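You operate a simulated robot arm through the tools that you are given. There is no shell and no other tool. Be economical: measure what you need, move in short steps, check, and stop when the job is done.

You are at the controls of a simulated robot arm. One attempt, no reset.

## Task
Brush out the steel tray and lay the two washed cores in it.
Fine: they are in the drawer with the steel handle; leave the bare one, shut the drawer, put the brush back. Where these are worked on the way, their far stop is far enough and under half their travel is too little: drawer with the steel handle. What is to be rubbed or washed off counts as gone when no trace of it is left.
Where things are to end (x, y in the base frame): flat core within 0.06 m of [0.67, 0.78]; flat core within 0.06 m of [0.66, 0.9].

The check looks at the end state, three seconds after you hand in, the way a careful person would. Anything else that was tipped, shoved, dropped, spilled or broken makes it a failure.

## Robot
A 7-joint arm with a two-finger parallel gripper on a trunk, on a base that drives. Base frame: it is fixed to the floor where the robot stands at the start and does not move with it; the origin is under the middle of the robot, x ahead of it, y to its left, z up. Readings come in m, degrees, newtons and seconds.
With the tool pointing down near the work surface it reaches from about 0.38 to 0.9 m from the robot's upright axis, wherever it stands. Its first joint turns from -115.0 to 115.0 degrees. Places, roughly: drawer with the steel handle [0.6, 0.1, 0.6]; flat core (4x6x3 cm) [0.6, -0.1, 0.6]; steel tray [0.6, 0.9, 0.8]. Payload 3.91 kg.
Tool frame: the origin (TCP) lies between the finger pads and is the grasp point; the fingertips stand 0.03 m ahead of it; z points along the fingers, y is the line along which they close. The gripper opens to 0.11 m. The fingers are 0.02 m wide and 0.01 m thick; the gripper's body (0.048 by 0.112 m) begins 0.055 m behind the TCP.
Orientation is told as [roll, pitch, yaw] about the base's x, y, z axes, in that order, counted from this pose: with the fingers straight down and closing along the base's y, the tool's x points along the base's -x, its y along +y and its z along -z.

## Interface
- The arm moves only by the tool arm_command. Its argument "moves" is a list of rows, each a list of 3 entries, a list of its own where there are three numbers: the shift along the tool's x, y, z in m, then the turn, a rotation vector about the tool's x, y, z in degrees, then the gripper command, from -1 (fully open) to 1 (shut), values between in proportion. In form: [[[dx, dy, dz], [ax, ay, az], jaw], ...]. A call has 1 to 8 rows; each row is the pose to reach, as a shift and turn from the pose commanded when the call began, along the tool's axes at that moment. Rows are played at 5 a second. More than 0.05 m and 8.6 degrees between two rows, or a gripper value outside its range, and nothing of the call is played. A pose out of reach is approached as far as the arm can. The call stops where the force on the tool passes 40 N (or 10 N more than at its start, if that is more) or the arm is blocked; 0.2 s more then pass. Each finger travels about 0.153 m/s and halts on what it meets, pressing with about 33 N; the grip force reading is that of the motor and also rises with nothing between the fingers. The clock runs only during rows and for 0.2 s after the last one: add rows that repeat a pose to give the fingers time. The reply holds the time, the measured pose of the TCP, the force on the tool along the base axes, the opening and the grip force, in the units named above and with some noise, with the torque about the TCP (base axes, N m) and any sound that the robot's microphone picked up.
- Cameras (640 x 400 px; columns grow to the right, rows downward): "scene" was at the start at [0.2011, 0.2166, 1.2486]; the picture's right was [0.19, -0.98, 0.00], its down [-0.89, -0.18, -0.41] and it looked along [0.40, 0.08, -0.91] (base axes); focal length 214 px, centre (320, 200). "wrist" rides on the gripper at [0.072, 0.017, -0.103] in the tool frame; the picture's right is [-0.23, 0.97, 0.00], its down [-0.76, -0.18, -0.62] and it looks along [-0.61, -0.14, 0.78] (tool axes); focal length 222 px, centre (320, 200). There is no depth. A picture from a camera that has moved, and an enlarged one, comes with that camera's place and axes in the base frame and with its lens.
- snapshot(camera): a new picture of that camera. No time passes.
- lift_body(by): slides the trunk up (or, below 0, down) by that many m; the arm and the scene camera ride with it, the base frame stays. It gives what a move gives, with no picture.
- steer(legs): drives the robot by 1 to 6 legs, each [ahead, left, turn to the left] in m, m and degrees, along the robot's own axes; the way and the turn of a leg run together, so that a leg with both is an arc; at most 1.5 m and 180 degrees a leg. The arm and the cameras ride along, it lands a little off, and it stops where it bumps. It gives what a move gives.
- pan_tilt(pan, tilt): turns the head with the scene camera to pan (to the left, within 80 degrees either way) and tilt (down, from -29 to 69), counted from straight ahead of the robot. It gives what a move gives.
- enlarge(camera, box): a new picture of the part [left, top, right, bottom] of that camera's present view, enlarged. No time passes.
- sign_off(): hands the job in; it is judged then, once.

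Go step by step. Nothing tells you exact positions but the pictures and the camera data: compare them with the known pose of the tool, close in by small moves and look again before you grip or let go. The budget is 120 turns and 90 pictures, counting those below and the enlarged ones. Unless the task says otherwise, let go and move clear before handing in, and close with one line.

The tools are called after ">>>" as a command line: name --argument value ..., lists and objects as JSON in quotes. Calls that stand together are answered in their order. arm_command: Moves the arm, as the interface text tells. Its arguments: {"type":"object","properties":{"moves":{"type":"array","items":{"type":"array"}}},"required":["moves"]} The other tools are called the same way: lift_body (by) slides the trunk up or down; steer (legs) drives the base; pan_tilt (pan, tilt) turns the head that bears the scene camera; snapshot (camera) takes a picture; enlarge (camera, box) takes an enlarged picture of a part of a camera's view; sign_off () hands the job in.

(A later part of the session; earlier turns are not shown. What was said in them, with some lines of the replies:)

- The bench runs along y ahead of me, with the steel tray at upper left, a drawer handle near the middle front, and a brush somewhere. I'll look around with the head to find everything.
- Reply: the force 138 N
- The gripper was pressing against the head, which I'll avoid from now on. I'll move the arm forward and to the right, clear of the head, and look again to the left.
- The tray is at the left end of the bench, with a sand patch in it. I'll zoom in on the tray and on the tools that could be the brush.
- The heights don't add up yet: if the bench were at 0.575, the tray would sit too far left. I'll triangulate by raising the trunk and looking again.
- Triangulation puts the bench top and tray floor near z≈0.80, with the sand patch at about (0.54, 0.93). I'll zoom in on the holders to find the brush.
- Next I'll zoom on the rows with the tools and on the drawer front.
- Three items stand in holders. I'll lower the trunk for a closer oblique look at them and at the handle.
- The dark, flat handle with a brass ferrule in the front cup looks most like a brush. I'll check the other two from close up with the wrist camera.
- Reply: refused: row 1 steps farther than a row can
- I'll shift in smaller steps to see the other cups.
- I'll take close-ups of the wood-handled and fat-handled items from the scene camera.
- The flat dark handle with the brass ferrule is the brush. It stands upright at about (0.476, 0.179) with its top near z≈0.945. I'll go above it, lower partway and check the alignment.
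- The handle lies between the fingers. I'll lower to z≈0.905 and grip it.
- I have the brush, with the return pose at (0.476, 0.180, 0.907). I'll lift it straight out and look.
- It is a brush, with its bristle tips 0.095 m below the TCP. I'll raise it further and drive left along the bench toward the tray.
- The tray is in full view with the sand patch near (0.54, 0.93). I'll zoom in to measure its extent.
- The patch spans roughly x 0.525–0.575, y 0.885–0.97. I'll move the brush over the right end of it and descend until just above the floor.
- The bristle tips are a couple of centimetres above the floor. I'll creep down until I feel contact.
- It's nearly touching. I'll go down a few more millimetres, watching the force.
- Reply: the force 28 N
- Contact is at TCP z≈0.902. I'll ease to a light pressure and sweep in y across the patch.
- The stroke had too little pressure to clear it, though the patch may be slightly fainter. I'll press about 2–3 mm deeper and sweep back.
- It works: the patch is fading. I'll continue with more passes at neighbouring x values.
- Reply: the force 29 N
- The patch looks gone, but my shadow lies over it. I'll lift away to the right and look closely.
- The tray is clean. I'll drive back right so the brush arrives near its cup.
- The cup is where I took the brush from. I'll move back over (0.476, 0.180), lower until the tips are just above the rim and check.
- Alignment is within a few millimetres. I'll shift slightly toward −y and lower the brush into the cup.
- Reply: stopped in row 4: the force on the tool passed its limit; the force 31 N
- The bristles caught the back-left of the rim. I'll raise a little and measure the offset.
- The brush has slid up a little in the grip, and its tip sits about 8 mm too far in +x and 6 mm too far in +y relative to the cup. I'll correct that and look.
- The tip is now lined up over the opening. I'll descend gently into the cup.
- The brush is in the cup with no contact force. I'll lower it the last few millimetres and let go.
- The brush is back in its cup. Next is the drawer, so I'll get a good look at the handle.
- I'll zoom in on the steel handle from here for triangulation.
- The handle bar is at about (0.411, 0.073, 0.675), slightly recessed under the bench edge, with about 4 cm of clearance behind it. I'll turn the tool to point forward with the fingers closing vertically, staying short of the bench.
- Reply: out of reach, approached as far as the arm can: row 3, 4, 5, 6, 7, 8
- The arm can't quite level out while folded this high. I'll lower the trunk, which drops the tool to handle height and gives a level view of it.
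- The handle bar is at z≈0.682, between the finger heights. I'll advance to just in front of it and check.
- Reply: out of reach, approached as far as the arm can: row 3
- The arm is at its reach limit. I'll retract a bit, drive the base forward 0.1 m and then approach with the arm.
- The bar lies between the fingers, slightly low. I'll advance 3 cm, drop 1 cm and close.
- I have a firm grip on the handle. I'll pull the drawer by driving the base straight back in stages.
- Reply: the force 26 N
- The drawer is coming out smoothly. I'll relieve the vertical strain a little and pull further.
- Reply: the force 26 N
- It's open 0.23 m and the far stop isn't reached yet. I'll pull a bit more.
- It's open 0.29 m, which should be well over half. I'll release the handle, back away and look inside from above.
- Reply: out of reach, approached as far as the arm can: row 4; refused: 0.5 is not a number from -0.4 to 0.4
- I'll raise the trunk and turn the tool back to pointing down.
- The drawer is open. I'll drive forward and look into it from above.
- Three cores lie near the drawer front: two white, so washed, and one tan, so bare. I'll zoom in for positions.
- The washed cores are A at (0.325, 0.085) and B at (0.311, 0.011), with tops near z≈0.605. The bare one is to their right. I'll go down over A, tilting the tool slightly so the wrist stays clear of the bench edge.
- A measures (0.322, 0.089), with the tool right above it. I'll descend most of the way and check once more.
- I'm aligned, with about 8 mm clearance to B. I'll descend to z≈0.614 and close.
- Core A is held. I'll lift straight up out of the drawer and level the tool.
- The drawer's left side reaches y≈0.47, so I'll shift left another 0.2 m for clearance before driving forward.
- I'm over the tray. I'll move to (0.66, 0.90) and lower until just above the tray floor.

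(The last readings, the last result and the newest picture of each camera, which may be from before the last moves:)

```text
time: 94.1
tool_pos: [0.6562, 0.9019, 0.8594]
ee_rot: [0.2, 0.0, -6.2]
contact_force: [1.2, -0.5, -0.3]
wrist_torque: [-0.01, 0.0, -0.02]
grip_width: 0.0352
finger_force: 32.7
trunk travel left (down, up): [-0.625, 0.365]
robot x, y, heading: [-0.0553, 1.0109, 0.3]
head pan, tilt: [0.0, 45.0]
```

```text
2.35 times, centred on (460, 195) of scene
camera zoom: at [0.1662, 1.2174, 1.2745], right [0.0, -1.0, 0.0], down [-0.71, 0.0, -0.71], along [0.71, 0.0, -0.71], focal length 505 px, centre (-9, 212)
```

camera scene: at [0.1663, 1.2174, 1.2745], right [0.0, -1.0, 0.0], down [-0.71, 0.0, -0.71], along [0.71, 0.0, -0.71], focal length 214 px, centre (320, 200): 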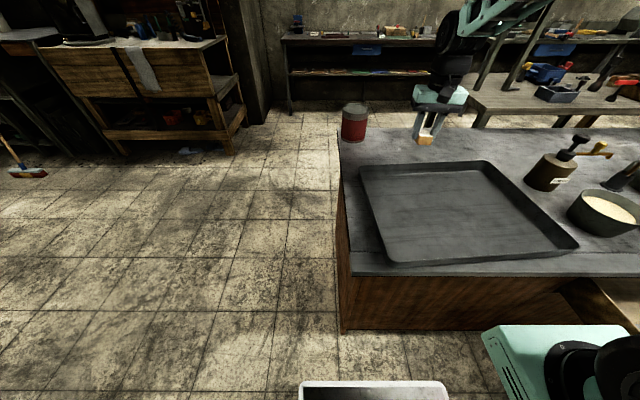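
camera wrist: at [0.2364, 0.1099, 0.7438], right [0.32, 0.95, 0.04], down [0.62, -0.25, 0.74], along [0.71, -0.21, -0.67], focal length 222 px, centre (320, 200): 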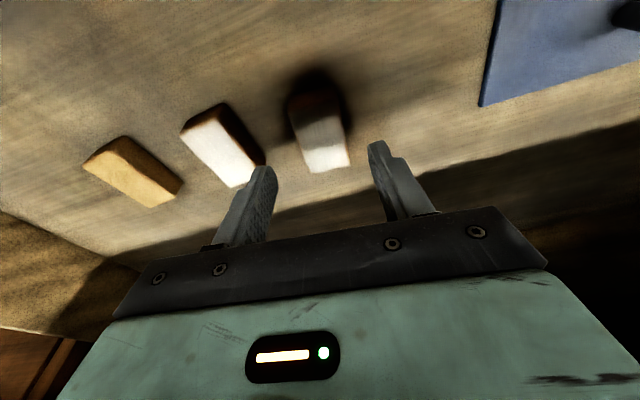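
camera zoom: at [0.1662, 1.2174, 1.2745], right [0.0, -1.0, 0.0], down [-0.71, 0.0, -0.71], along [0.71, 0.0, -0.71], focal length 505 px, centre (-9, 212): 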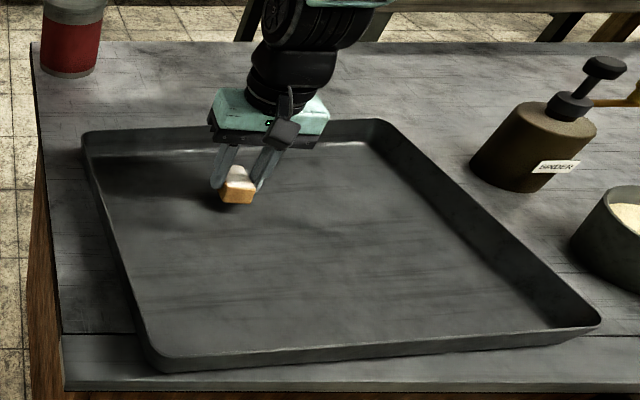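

The core hangs just above the tray floor. I'll lower it in small steps until it touches.

>>> arm_command --moves '[[[0, 0, 0.005], [0, 0, 0], 0.6], [[0, 0, 0.009], [0, 0, 0], 0.6], [[0, 0, 0.012], [0, 0, 0], 0.6]]'

>>> arm_command --moves '[[[0, 0, 0.002], [0, 0, 0], 0.6], [[0, 0, 0.004], [0, 0, 0], 0.6]]'

```text
time: 94.9
tool_pos: [0.6587, 0.902, 0.8467]
ee_rot: [0.3, -0.2, -6.2]
contact_force: [-7.7, 2.4, 20.1]
wrist_torque: [-0.07, -0.37, 0.01]
grip_width: 0.0355
finger_force: 32.6
trunk travel left (down, up): [-0.625, 0.365]
robot x, y, heading: [-0.0577, 1.0131, 0.4]
head pan, tilt: [0.0, 45.0]
```

```text
time: 95.5
tool_pos: [0.6584, 0.9015, 0.8409]
ee_rot: [0.3, -0.1, -6.1]
contact_force: [-4.4, 3.4, 19.9]
wrist_torque: [-0.01, -0.57, 0.1]
grip_width: 0.0353
finger_force: 33.1
trunk travel left (down, up): [-0.625, 0.365]
robot x, y, heading: [-0.0575, 1.0101, 0.3]
head pan, tilt: [0.0, 45.0]
```

The core was gripped flat with the tool tilted, so it's now slightly tilted relative to the tray. I'll check how much.

>>> enlarge --camera "scene" --box '[400, 160, 470, 210]'

```text
8.00 times, centred on (435, 185) of scene
camera zoom: at [0.1654, 1.2176, 1.2747], right [0.0, -1.0, 0.0], down [-0.71, 0.0, -0.71], along [0.71, 0.0, -0.71], focal length 1716 px, centre (-600, 320)
```

zoom: 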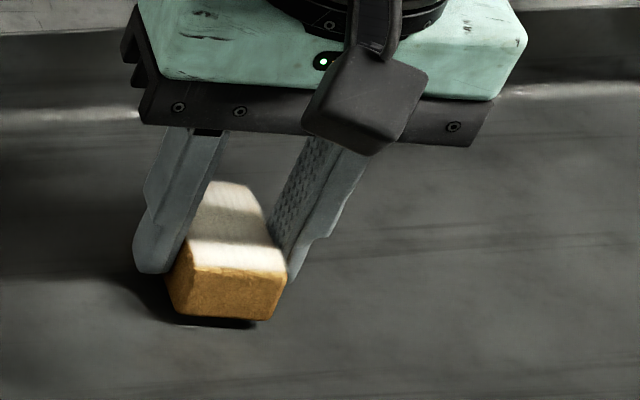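

Only a few millimetres of tilt remain. I'll tilt the tool back about 5° so the core lies flat, then release.

>>> arm_command --moves '[[[0, 0, -0.003], [0, -2.5, 0], 0.6], [[0, 0, -0.003], [0, -5, 0], 0.6]]'

>>> arm_command --moves '[[[0, 0, 0.001], [0, 0, 0], 0.6], [[0, 0, 0.001], [0, 0, 0], 0.35], [[0, 0, 0.001], [0, 0, 0], 0.1], [[0, 0, 0.001], [0, 0, 0], -0.15], [[0, 0, -0.03], [0, 0, 0], -0.15], [[0, 0, -0.07], [0, 5, 0], -0.15], [[0, 0, -0.11], [0, 5, 0], -0.15], [[0, 0, -0.15], [0, 5, 0], -0.15]]'

>>> enlarge --camera "scene" --box '[390, 140, 490, 220]'

```text
time: 96.1
tool_pos: [0.6581, 0.9007, 0.8429]
ee_rot: [0.1, -5.1, -6.2]
contact_force: [-0.4, 0.8, -0.6]
wrist_torque: [0.0, 0.0, -0.01]
grip_width: 0.0348
finger_force: 33.3
trunk travel left (down, up): [-0.625, 0.365]
robot x, y, heading: [-0.0594, 1.0109, 0.6]
head pan, tilt: [0.0, 45.0]
```

```text
time: 97.9
tool_pos: [0.6465, 0.9047, 0.9901]
ee_rot: [0.2, 0.0, -6.3]
contact_force: [0.4, 0.1, -0.1]
wrist_torque: [0.02, 0.04, 0.03]
grip_width: 0.063
finger_force: 0.0
trunk travel left (down, up): [-0.625, 0.365]
robot x, y, heading: [-0.0532, 1.008, 0.2]
head pan, tilt: [0.0, 45.0]
```

```text
5.00 times, centred on (440, 180) of scene
camera zoom: at [0.1666, 1.2174, 1.2743], right [0.0, -1.0, 0.0], down [-0.71, 0.0, -0.71], along [0.71, 0.0, -0.71], focal length 1072 px, centre (-280, 300)
```

zoom: 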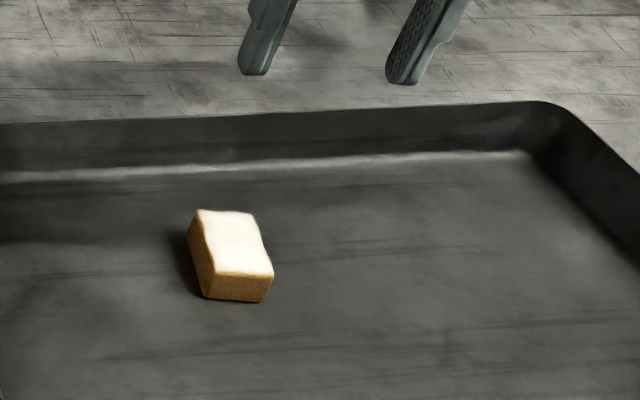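

Core A lies flat at about (0.65, 0.90). I'll go back for core B.

>>> steer --legs '[[-0.4, 0, 0], [0, -0.86, 0]]'

>>> snapshot --camera "wrist"

```text
time: 104.6
tool_pos: [0.2324, 0.0299, 0.9899]
ee_rot: [0.1, 0.1, -7.0]
contact_force: [-0.6, -0.2, 0.3]
wrist_torque: [0.02, -0.02, -0.01]
grip_width: 0.0635
finger_force: 0.1
trunk travel left (down, up): [-0.625, 0.365]
robot x, y, heading: [-0.4699, 0.1511, -0.8]
head pan, tilt: [0.0, 45.0]
```

```text
18 pictures are left
camera wrist: at [0.163, 0.0527, 1.0931], right [0.35, 0.94, 0.0], down [0.73, -0.27, 0.62], along [0.59, -0.21, -0.78], focal length 222 px, centre (320, 200)
```

wrist: 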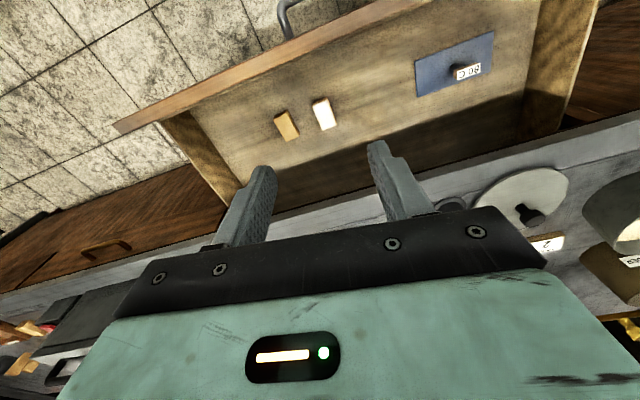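

B is at (0.313, 0.011). I'll zoom to get its orientation and the gap to the bare core.

>>> enlarge --camera "wrist" --box '[260, 85, 360, 150]'

```text
6.15 times, centred on (310, 118) of wrist
camera zoom: at [0.163, 0.0527, 1.0931], right [0.35, 0.94, 0.0], down [0.73, -0.27, 0.62], along [0.59, -0.21, -0.78], focal length 1367 px, centre (382, 708)
```

zoom: 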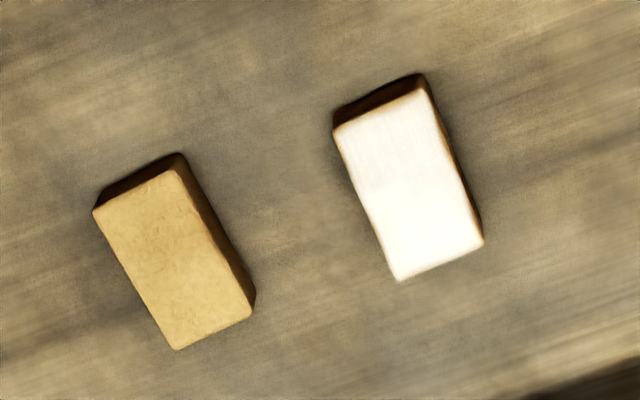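

B is at (0.315, 0.011), yawed about +3°, with 5 cm clearance to the bare core. I'll go down over it with the same tilt.

>>> arm_command --moves '[[[-0.028, -0.003, 0.02], [-0.29, -3.2, -3.4], -0.15], [[-0.056, -0.006, 0.05], [-0.57, -6.4, -6.9], -0.15], [[-0.0847, -0.0088, 0.09], [-0.86, -9.6, -10.3], -0.15], [[-0.0847, -0.0088, 0.135], [-0.86, -9.6, -10.3], -0.15], [[-0.0847, -0.0088, 0.18], [-0.86, -9.6, -10.3], -0.15], [[-0.0847, -0.0088, 0.225], [-0.86, -9.6, -10.3], -0.15], [[-0.0847, -0.0088, 0.27], [-0.86, -9.6, -10.3], -0.15], [[-0.0847, -0.0088, 0.315], [-0.86, -9.6, -10.3], -0.15]]'

>>> snapshot --camera "wrist"

```text
time: 106.4
tool_pos: [0.3166, 0.0067, 0.6778]
ee_rot: [0.1, -9.7, 3.1]
contact_force: [0.4, -0.2, -0.1]
wrist_torque: [0.0, -0.04, -0.04]
grip_width: 0.0633
finger_force: 0.1
trunk travel left (down, up): [-0.625, 0.365]
robot x, y, heading: [-0.4717, 0.147, -0.6]
head pan, tilt: [0.0, 45.0]
```

```text
16 pictures are left
camera wrist: at [0.2274, 0.0176, 0.7666], right [0.17, 0.98, 0.04], down [0.65, -0.14, 0.74], along [0.74, -0.1, -0.67], focal length 222 px, centre (320, 200)
```

wrist: 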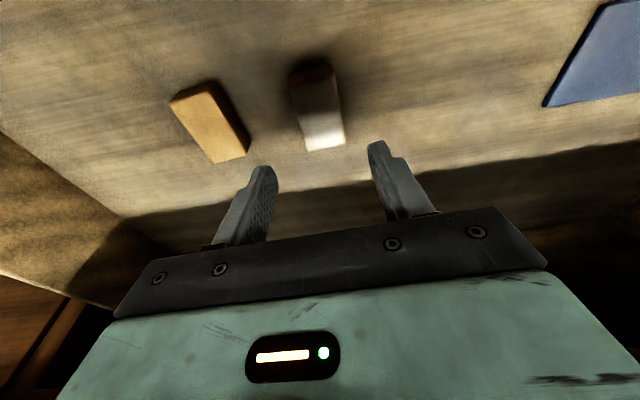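

I'm well aligned over B. I'll descend and grip.

>>> arm_command --moves '[[[0.005, 0.001, 0.022], [0, 0, 0], -0.15], [[0.01, 0.002, 0.044], [0, 0, 0], -0.15], [[0.0148, 0.002, 0.063], [0, 0, 0], -0.15], [[0.0148, 0.002, 0.063], [0, 0, 0], -0.15], [[0.0148, 0.002, 0.063], [0, 0, 0], 0.3], [[0.0148, 0.002, 0.063], [0, 0, 0], 0.6], [[0.0148, 0.002, 0.063], [0, 0, 0], 0.6]]'

>>> arm_command --moves '[[[-0.008, 0, -0.048], [0, 0, 0], 0.6], [[-0.016, 0, -0.096], [0, 0, 0], 0.6], [[-0.024, 0, -0.144], [0, 0, 0], 0.6], [[-0.032, 0, -0.192], [0, 0, 0], 0.6], [[-0.04, 0, -0.24], [0, 0, 0], 0.6], [[-0.048, 0, -0.288], [0, 0, 0], 0.6], [[-0.056, 0, -0.336], [0, 0, 0], 0.6], [[-0.064, 0, -0.384], [0, 0, 0], 0.6]]'

>>> snapshot --camera "wrist"

```text
time: 108.0
tool_pos: [0.3113, 0.0118, 0.6111]
ee_rot: [0.2, -9.8, 3.2]
contact_force: [-0.5, 0.3, -0.1]
wrist_torque: [0.0, -0.01, 0.02]
grip_width: 0.0353
finger_force: 33.4
trunk travel left (down, up): [-0.625, 0.365]
robot x, y, heading: [-0.47, 0.1482, -0.6]
head pan, tilt: [0.0, 45.0]
```

```text
time: 109.8
tool_pos: [0.3042, 0.0118, 0.9997]
ee_rot: [0.2, -9.6, 3.2]
contact_force: [0.3, -0.5, -1.7]
wrist_torque: [-0.02, 0.04, 0.0]
grip_width: 0.0352
finger_force: 33.1
trunk travel left (down, up): [-0.625, 0.365]
robot x, y, heading: [-0.4686, 0.1454, -0.7]
head pan, tilt: [0.0, 45.0]
```

```text
15 pictures are left
camera wrist: at [0.2147, 0.022, 1.0892], right [0.17, 0.98, 0.04], down [0.66, -0.14, 0.74], along [0.74, -0.1, -0.67], focal length 222 px, centre (320, 200)
```

wrist: 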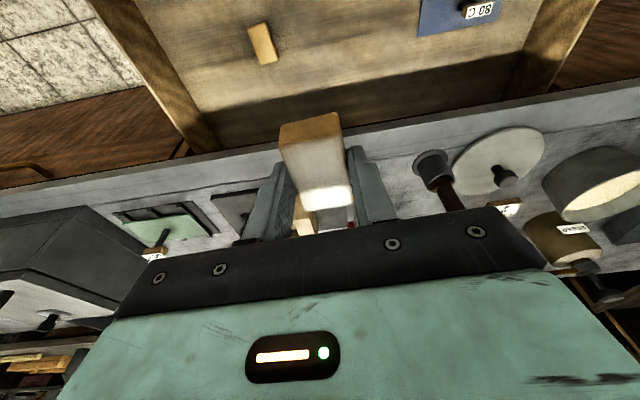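

B is held, keeping the tilt so it stays level. I'll drive back to the tray.

>>> steer --legs '[[0, 0.86, 0.7], [0.4, 0, 0]]'

```text
time: 116.4
tool_pos: [0.7056, 0.8791, 0.9984]
ee_rot: [0.2, -9.7, 3.6]
contact_force: [0.1, -0.2, -1.9]
wrist_torque: [0.0, 0.01, -0.03]
grip_width: 0.0352
finger_force: 33.0
trunk travel left (down, up): [-0.625, 0.365]
robot x, y, heading: [-0.0706, 1.0125, -0.2]
head pan, tilt: [0.0, 45.0]
```

I'll move to (0.67, 0.78) and lower toward the tray.

>>> arm_command --moves '[[[0.014, -0.032, -0.002], [0, 0, 0], 0.6], [[0.028, -0.064, -0.005], [0, 0, 0], 0.6], [[0.0415, -0.0965, -0.007], [0, 0, 0], 0.6], [[0.049, -0.0965, 0.037], [0, 0, 0], 0.6], [[0.0565, -0.0965, 0.081], [0, 0, 0], 0.6], [[0.063, -0.0965, 0.12], [0, 0, 0], 0.6], [[0.0655, -0.0965, 0.134], [0, 0, 0], 0.6]]'

>>> pan_tilt --pan -20 --tilt 45

>>> snapshot --camera "scene"

```text
time: 118.0
tool_pos: [0.6676, 0.7836, 0.8568]
ee_rot: [0.2, -9.7, 3.6]
contact_force: [0.1, -0.3, -0.5]
wrist_torque: [0.01, 0.02, -0.01]
grip_width: 0.035
finger_force: 32.6
trunk travel left (down, up): [-0.625, 0.365]
robot x, y, heading: [-0.068, 1.01, -0.6]
head pan, tilt: [0.0, 45.0]
```

```text
time: 118.9
tool_pos: [0.6681, 0.7822, 0.8587]
ee_rot: [0.2, -9.7, 3.6]
contact_force: [0.0, 0.7, -0.7]
wrist_torque: [-0.01, -0.01, 0.0]
grip_width: 0.035
finger_force: 33.4
trunk travel left (down, up): [-0.625, 0.365]
robot x, y, heading: [-0.0696, 1.0103, -0.4]
head pan, tilt: [-20.0, 45.0]
```

```text
14 pictures are left
camera scene: at [0.1518, 1.1865, 1.2745], right [-0.35, -0.94, 0.0], down [-0.66, 0.24, -0.71], along [0.66, -0.24, -0.71], focal length 214 px, centre (320, 200)
```

scene: 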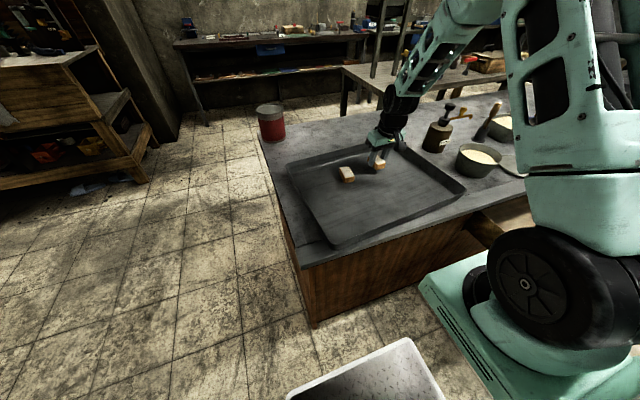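

The pose is good. I'll lower the last centimetre gently.

>>> arm_command --moves '[[[0.001, 0, 0.006], [0, 0, 0], 0.6], [[0.002, 0, 0.012], [0, 0, 0], 0.6], [[0.0025, 0, 0.0145], [0, 0, 0], 0.6]]'

```text
time: 119.7
tool_pos: [0.6692, 0.7835, 0.8417]
ee_rot: [0.2, -9.7, 3.6]
contact_force: [0.5, 0.0, -1.4]
wrist_torque: [0.0, -0.01, 0.02]
grip_width: 0.0353
finger_force: 32.9
trunk travel left (down, up): [-0.625, 0.365]
robot x, y, heading: [-0.0656, 1.0085, -0.4]
head pan, tilt: [-20.0, 45.0]
```

>>> arm_command --moves '[[[0, 0, 0.002], [0, 0, 0], 0.6], [[0.0005, 0, 0.003], [0, 0, 0], 0.6]]'

>>> enlarge --camera "scene" --box '[330, 120, 420, 200]'

```text
time: 120.3
tool_pos: [0.6681, 0.7814, 0.8402]
ee_rot: [0.2, -9.8, 3.6]
contact_force: [-1.9, 1.0, 14.3]
wrist_torque: [-0.08, 0.45, -0.03]
grip_width: 0.0353
finger_force: 32.9
trunk travel left (down, up): [-0.625, 0.365]
robot x, y, heading: [-0.0673, 1.0074, -0.3]
head pan, tilt: [-20.0, 45.0]
```

```text
5.00 times, centred on (375, 160) of scene
camera zoom: at [0.1511, 1.1866, 1.2749], right [-0.35, -0.94, 0.0], down [-0.66, 0.25, -0.71], along [0.66, -0.25, -0.71], focal length 1072 px, centre (45, 400)
```

zoom: 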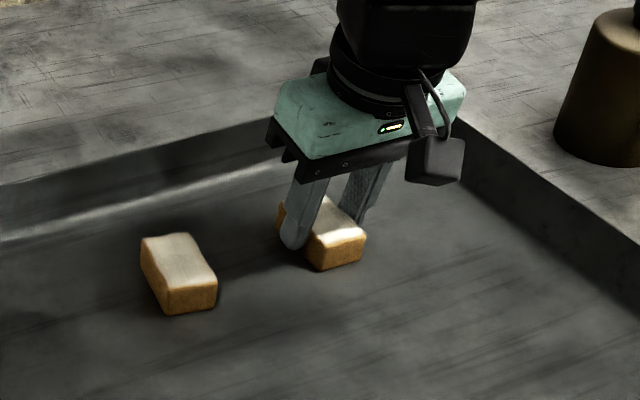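

The core is flat on the tray floor, so I'll release it and lift away.

>>> arm_command --moves '[[[0, 0, -0.001], [0, 0, 0], 0.35], [[0, 0, -0.001], [0, 0, 0], 0.1], [[0, 0, -0.001], [0, 0, 0], -0.15], [[0, 0, -0.03], [0, 0, 0], -0.15], [[0, 0, -0.07], [0, 0, 0], -0.15], [[0, 0, -0.11], [0, 5, 0], -0.15], [[0, 0, -0.15], [0, 9.6, 0], -0.15], [[0, 0, -0.16], [0, 9.6, 0], -0.15]]'

>>> enlarge --camera "scene" --box '[280, 120, 480, 260]'

```text
time: 122.1
tool_pos: [0.6434, 0.7779, 0.9975]
ee_rot: [0.3, 0.0, 3.6]
contact_force: [0.0, 0.2, -0.2]
wrist_torque: [-0.04, 0.02, 0.02]
grip_width: 0.0632
finger_force: 0.1
trunk travel left (down, up): [-0.625, 0.365]
robot x, y, heading: [-0.0696, 1.0114, -0.4]
head pan, tilt: [-20.0, 45.0]
```

```text
2.86 times, centred on (380, 190) of scene
camera zoom: at [0.1518, 1.1864, 1.2744], right [-0.35, -0.94, 0.0], down [-0.66, 0.25, -0.71], along [0.66, -0.25, -0.71], focal length 613 px, centre (149, 229)
```

zoom: 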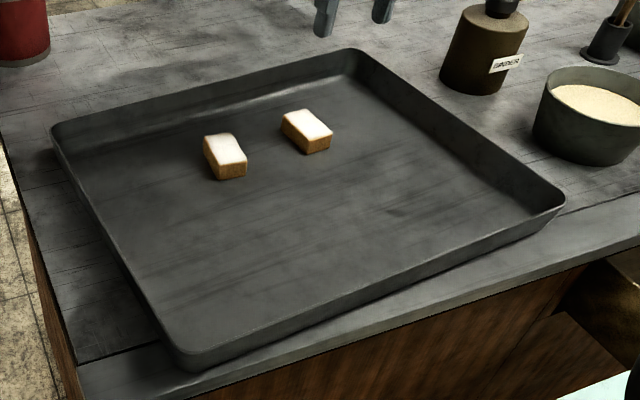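

Both washed cores are in the clean tray at their targets. To shut the drawer I'll back off, point the closed fingers forward again and push the drawer front.

>>> steer --legs '[[-0.67, 0, 0.4]]'

>>> arm_command --moves '[[[0, 0, 0], [-4.62, -4.62, 4.62], 0.3], [[0, 0, 0], [-9.24, -9.24, 9.24], 1], [[0, 0, 0], [-13.86, -13.86, 13.86], 1], [[0, 0, 0], [-18.48, -18.48, 18.48], 1], [[0, 0, 0], [-23.1, -23.1, 23.1], 1], [[0, 0, 0], [-27.72, -27.72, 27.72], 1], [[0, 0, 0], [-32.34, -32.34, 32.34], 1], [[0, 0, 0], [-36.94, -36.94, 36.94], 1]]'

>>> arm_command --moves '[[[0, 0, 0], [-4.62, -4.62, 4.62], 1], [[0, 0, 0], [-9.24, -9.24, 9.24], 1], [[0, 0, 0], [-13.86, -13.86, 13.86], 1], [[0, 0, 0], [-18.48, -18.48, 18.48], 1], [[0, 0, 0], [-23.1, -23.1, 23.1], 1], [[0, 0, 0], [-27.72, -27.72, 27.72], 1], [[0, 0, 0], [-32.34, -32.34, 32.34], 1]]'

```text
time: 125.8
tool_pos: [0.0032, 0.784, 0.9965]
ee_rot: [0.3, 0.0, 4.4]
contact_force: [-0.2, 0.4, 0.0]
wrist_torque: [0.0, 0.03, 0.01]
grip_width: 0.0633
finger_force: 0.0
trunk travel left (down, up): [-0.625, 0.365]
robot x, y, heading: [-0.7134, 1.0039, 0.7]
head pan, tilt: [-20.0, 45.0]
stopped in leg 1: the robot was blocked; the commanded pose is now the measured one
```

```text
time: 127.6
tool_pos: [0.0026, 0.7846, 0.9962]
ee_rot: [48.7, -19.3, -43.9]
contact_force: [0.5, 0.2, -0.3]
wrist_torque: [-0.01, 0.02, 0.0]
grip_width: 0.0004
finger_force: 32.7
trunk travel left (down, up): [-0.625, 0.365]
robot x, y, heading: [-0.7104, 1.0058, 1.0]
head pan, tilt: [-20.0, 45.0]
```

```text
time: 129.2
tool_pos: [0.0013, 0.7836, 0.996]
ee_rot: [90.1, 0.2, -85.5]
contact_force: [-0.4, -0.1, 0.8]
wrist_torque: [0.03, -0.01, -0.02]
grip_width: 0.0
finger_force: 32.7
trunk travel left (down, up): [-0.625, 0.365]
robot x, y, heading: [-0.7085, 1.0029, 0.6]
head pan, tilt: [-20.0, 45.0]
```

The tool now points forward. The base was stopped by something behind it, so I'll look back there to make sure nothing was disturbed.

>>> steer --legs '[[0.04, 0, 0]]'

>>> pan_tilt --pan 80 --tilt 35

>>> snapshot --camera "scene"

```text
time: 130.1
tool_pos: [0.0428, 0.7849, 0.9958]
ee_rot: [90.0, 0.2, -85.4]
contact_force: [-0.6, -0.9, -0.2]
wrist_torque: [0.01, 0.01, 0.01]
grip_width: 0.0
finger_force: 33.3
trunk travel left (down, up): [-0.625, 0.365]
robot x, y, heading: [-0.6713, 1.0048, 0.4]
head pan, tilt: [-20.0, 45.0]
```

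```text
time: 131.8
tool_pos: [0.0434, 0.7851, 0.9958]
ee_rot: [90.0, 0.1, -85.4]
contact_force: [0.6, 0.0, 0.8]
wrist_torque: [-0.04, -0.01, 0.02]
grip_width: 0.0
finger_force: 33.1
trunk travel left (down, up): [-0.625, 0.365]
robot x, y, heading: [-0.6674, 1.0057, 0.6]
head pan, tilt: [80.0, 35.0]
```

```text
11 pictures are left
camera scene: at [-0.5173, 1.2979, 1.2893], right [0.99, -0.16, 0.0], down [-0.09, -0.57, -0.82], along [0.13, 0.81, -0.57], focal length 214 px, centre (320, 200)
```

scene: 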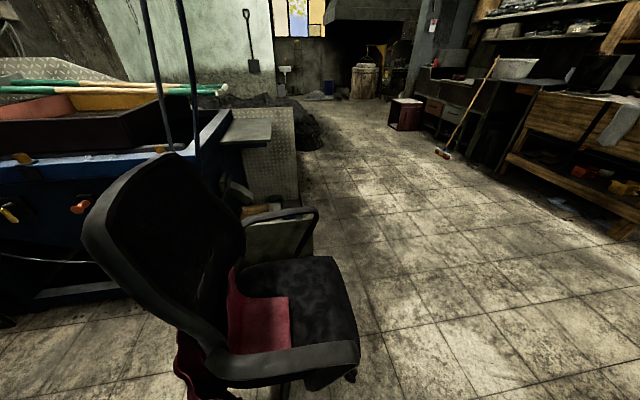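

The chair is upright where it was before. Next I'll strafe right in front of the drawer and lower the trunk to handle height.

>>> steer --legs '[[0, -0.59, 0]]'

>>> lift_body --by -0.325

>>> snapshot --camera "wrist"

```text
time: 135.2
tool_pos: [0.0574, 0.2015, 0.9968]
ee_rot: [90.1, 0.2, -84.6]
contact_force: [0.0, 0.4, -0.5]
wrist_torque: [-0.01, -0.01, -0.01]
grip_width: 0.0
finger_force: 33.4
trunk travel left (down, up): [-0.625, 0.365]
robot x, y, heading: [-0.6582, 0.4071, 1.5]
head pan, tilt: [80.0, 35.0]
```

```text
time: 138.4
tool_pos: [0.0583, 0.2001, 0.6717]
ee_rot: [90.1, 0.1, -84.6]
contact_force: [0.6, -0.2, 0.4]
wrist_torque: [0.01, 0.01, 0.03]
grip_width: 0.0
finger_force: 33.2
trunk travel left (down, up): [-0.3, 0.69]
robot x, y, heading: [-0.6592, 0.4098, 1.6]
head pan, tilt: [80.0, 35.0]
```

```text
10 pictures are left
camera wrist: at [-0.0513, 0.2615, 0.6881], right [0.02, -0.23, 0.97], down [-0.55, -0.82, -0.18], along [0.84, -0.53, -0.14], focal length 222 px, centre (320, 200)
```

wrist: 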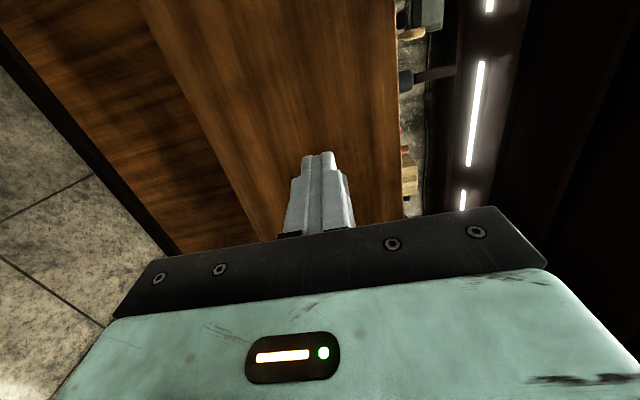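

The fingers point at the drawer front, left of the handle. I'll drive forward to push it in.

>>> steer --legs '[[0.2, 0, -1.5]]'

>>> snapshot --camera "wrist"

```text
time: 140.0
tool_pos: [0.2502, 0.1824, 0.6713]
ee_rot: [90.1, 0.2, -86.3]
contact_force: [0.4, -0.2, -0.4]
wrist_torque: [0.0, 0.0, 0.01]
grip_width: 0.0
finger_force: 33.2
trunk travel left (down, up): [-0.3, 0.69]
robot x, y, heading: [-0.4593, 0.4134, -0.3]
head pan, tilt: [80.0, 35.0]
```

```text
9 pictures are left
camera wrist: at [0.1431, 0.246, 0.6881], right [0.01, -0.23, 0.97], down [-0.57, -0.8, -0.18], along [0.82, -0.56, -0.14], focal length 222 px, centre (320, 200)
```

wrist: 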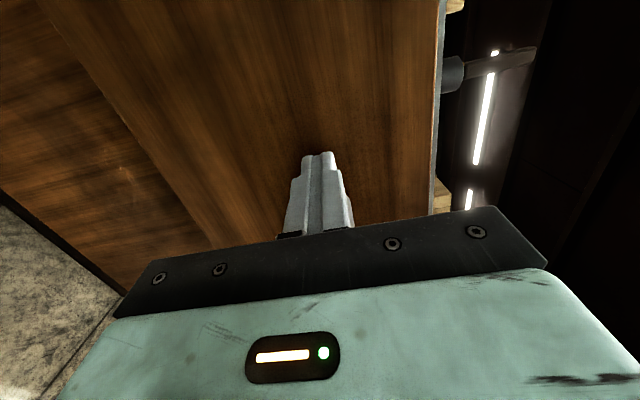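

The drawer is moving in. I'll keep pushing, and do the last part gently with the arm.

>>> steer --legs '[[0.15, 0, 0]]'

>>> arm_command --moves '[[[0, 0, 0.01], [0, 0, 0], 1], [[0, 0, 0.02], [0, 0, 0], 1], [[0, 0, 0.03], [0, 0, 0], 1], [[0, 0, 0.035], [0, 0, 0], 1], [[0, 0, 0.04], [0, 0, 0], 1]]'

>>> snapshot --camera "wrist"

```text
time: 141.4
tool_pos: [0.4051, 0.1857, 0.672]
ee_rot: [90.2, 0.2, -86.0]
contact_force: [0.4, 0.5, -1.1]
wrist_torque: [-0.01, -0.02, -0.02]
grip_width: 0.0
finger_force: 33.0
trunk travel left (down, up): [-0.3, 0.69]
robot x, y, heading: [-0.3089, 0.4108, 0.2]
head pan, tilt: [80.0, 35.0]
```

```text
time: 142.0
tool_pos: [0.4191, 0.1868, 0.6707]
ee_rot: [89.9, 0.2, -86.2]
contact_force: [-17.1, -0.1, 7.2]
wrist_torque: [-0.04, -0.23, -0.11]
grip_width: 0.0
finger_force: 33.5
trunk travel left (down, up): [-0.3, 0.69]
robot x, y, heading: [-0.3057, 0.4096, 0.2]
head pan, tilt: [80.0, 35.0]
stopped in row 3: the force on the tool passed its limit (the readings are from after the stop); the commanded pose is now the measured one
```

```text
8 pictures are left
camera wrist: at [0.313, 0.2501, 0.6883], right [0.02, -0.23, 0.97], down [-0.57, -0.8, -0.18], along [0.82, -0.55, -0.15], focal length 222 px, centre (320, 200)
```

wrist: 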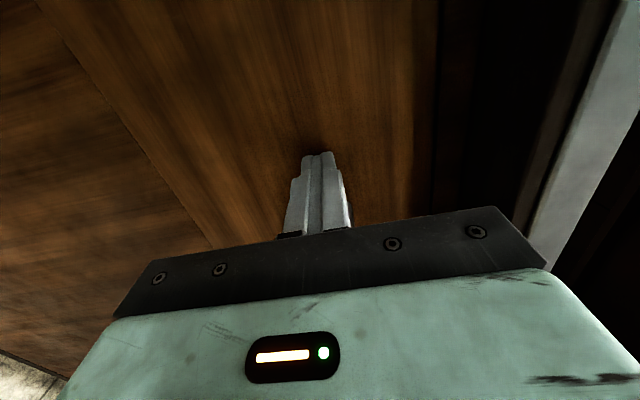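

It pushed home against a hard stop, with the face near x≈0.45. I'll back off, raise and verify everything.

>>> arm_command --moves '[[[0, 0, -0.03], [0, 0, 0], 1], [[0, 0, -0.06], [0, 0, 0], 1]]'

>>> steer --legs '[[-0.3, 0, 0]]'

>>> lift_body --by 0.35

>>> pan_tilt --pan -5 --tilt 42

>>> snapshot --camera "scene"

```text
time: 142.6
tool_pos: [0.3637, 0.1804, 0.6697]
ee_rot: [89.8, 0.2, -86.1]
contact_force: [1.1, 0.4, 0.3]
wrist_torque: [0.0, -0.04, -0.03]
grip_width: 0.0001
finger_force: 33.5
out of reach, approached as far as the arm can: row 2
trunk travel left (down, up): [-0.3, 0.69]
robot x, y, heading: [-0.3083, 0.41, 0.4]
head pan, tilt: [80.0, 35.0]
```

```text
time: 144.6
tool_pos: [0.0696, 0.178, 0.6687]
ee_rot: [89.8, 0.2, -86.4]
contact_force: [-0.2, -0.3, -0.3]
wrist_torque: [0.03, 0.04, 0.02]
grip_width: 0.0001
finger_force: 32.5
trunk travel left (down, up): [-0.3, 0.69]
robot x, y, heading: [-0.6003, 0.4121, -0.0]
head pan, tilt: [80.0, 35.0]
```

```text
time: 148.0
tool_pos: [0.0699, 0.1791, 1.0188]
ee_rot: [89.8, 0.2, -86.4]
contact_force: [0.4, 0.0, -0.9]
wrist_torque: [0.0, -0.03, -0.01]
grip_width: 0.0
finger_force: 32.6
trunk travel left (down, up): [-0.65, 0.34]
robot x, y, heading: [-0.5976, 0.4122, -0.0]
head pan, tilt: [80.0, 35.0]
```

```text
time: 149.6
tool_pos: [0.0699, 0.1775, 1.0213]
ee_rot: [89.8, 0.2, -86.4]
contact_force: [0.2, -0.2, -0.2]
wrist_torque: [0.04, -0.01, 0.0]
grip_width: 0.0001
finger_force: 32.9
trunk travel left (down, up): [-0.65, 0.34]
robot x, y, heading: [-0.6001, 0.4152, -0.1]
head pan, tilt: [-5.0, 42.0]
```

```text
7 pictures are left
camera scene: at [-0.3742, 0.6095, 1.3038], right [-0.09, -1.0, 0.0], down [-0.67, 0.06, -0.74], along [0.74, -0.07, -0.67], focal length 214 px, centre (320, 200)
```

scene: 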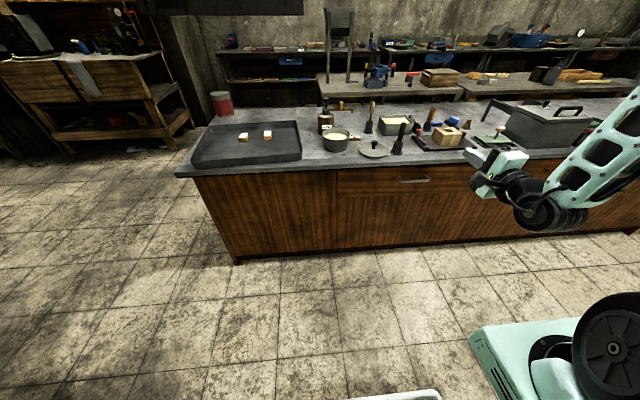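

>>> enlarge --camera "scene" --box '[310, 100, 470, 210]'

>>> enlarge --camera "scene" --box '[180, 100, 320, 190]'

```text
3.64 times, centred on (390, 155) of scene
camera zoom: at [-0.3742, 0.6095, 1.3038], right [-0.09, -1.0, 0.0], down [-0.67, 0.06, -0.74], along [0.74, -0.07, -0.67], focal length 780 px, centre (66, 364)
```

zoom: 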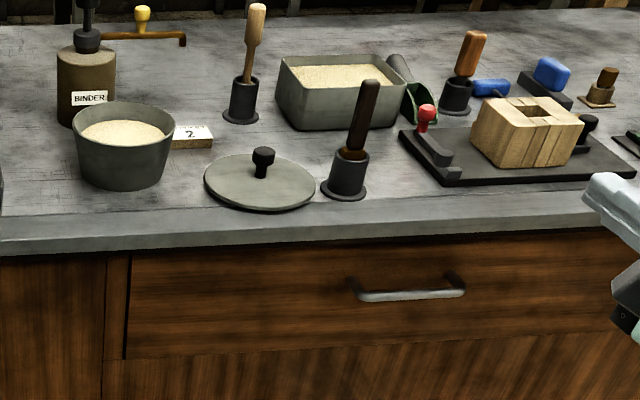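

```text
4.44 times, centred on (250, 145) of scene
camera zoom: at [-0.3742, 0.6095, 1.3038], right [-0.09, -1.0, 0.0], down [-0.67, 0.06, -0.74], along [0.74, -0.07, -0.67], focal length 953 px, centre (631, 444)
```

zoom: 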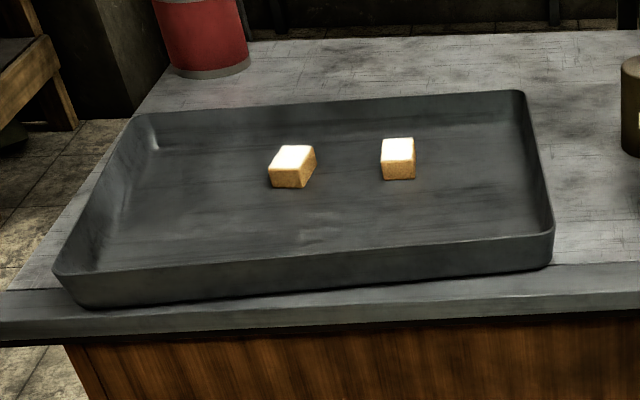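

Everything looks right. There's a faint streak in the tray, so I'll take a closer look before handing in.

>>> enlarge --camera "scene" --box '[205, 125, 285, 170]'

```text
8.00 times, centred on (245, 148) of scene
camera zoom: at [-0.3742, 0.6095, 1.3038], right [-0.09, -1.0, 0.0], down [-0.67, 0.06, -0.74], along [0.74, -0.07, -0.67], focal length 1716 px, centre (920, 620)
```

zoom: 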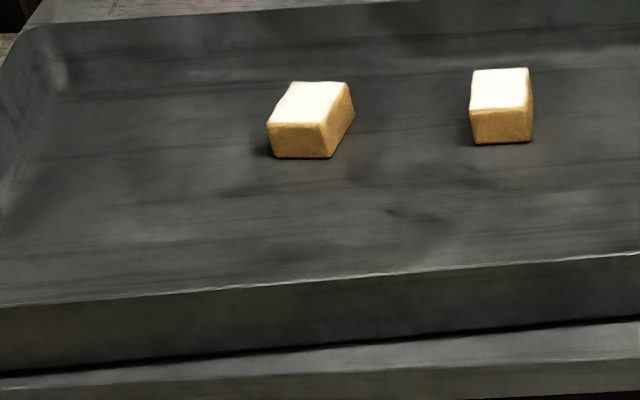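

The streak is only steel texture, with no sand left in the tray. Everything is in place and the arm is clear, so I'm handing in.

>>> sign_off

```text
The job is handed in.
```

The tray is brushed clean and both washed cores lie flat in it, at about (0.65, 0.90) and (0.67, 0.78). The bare core stayed in the drawer, the drawer is shut, and the brush is back in its cup.
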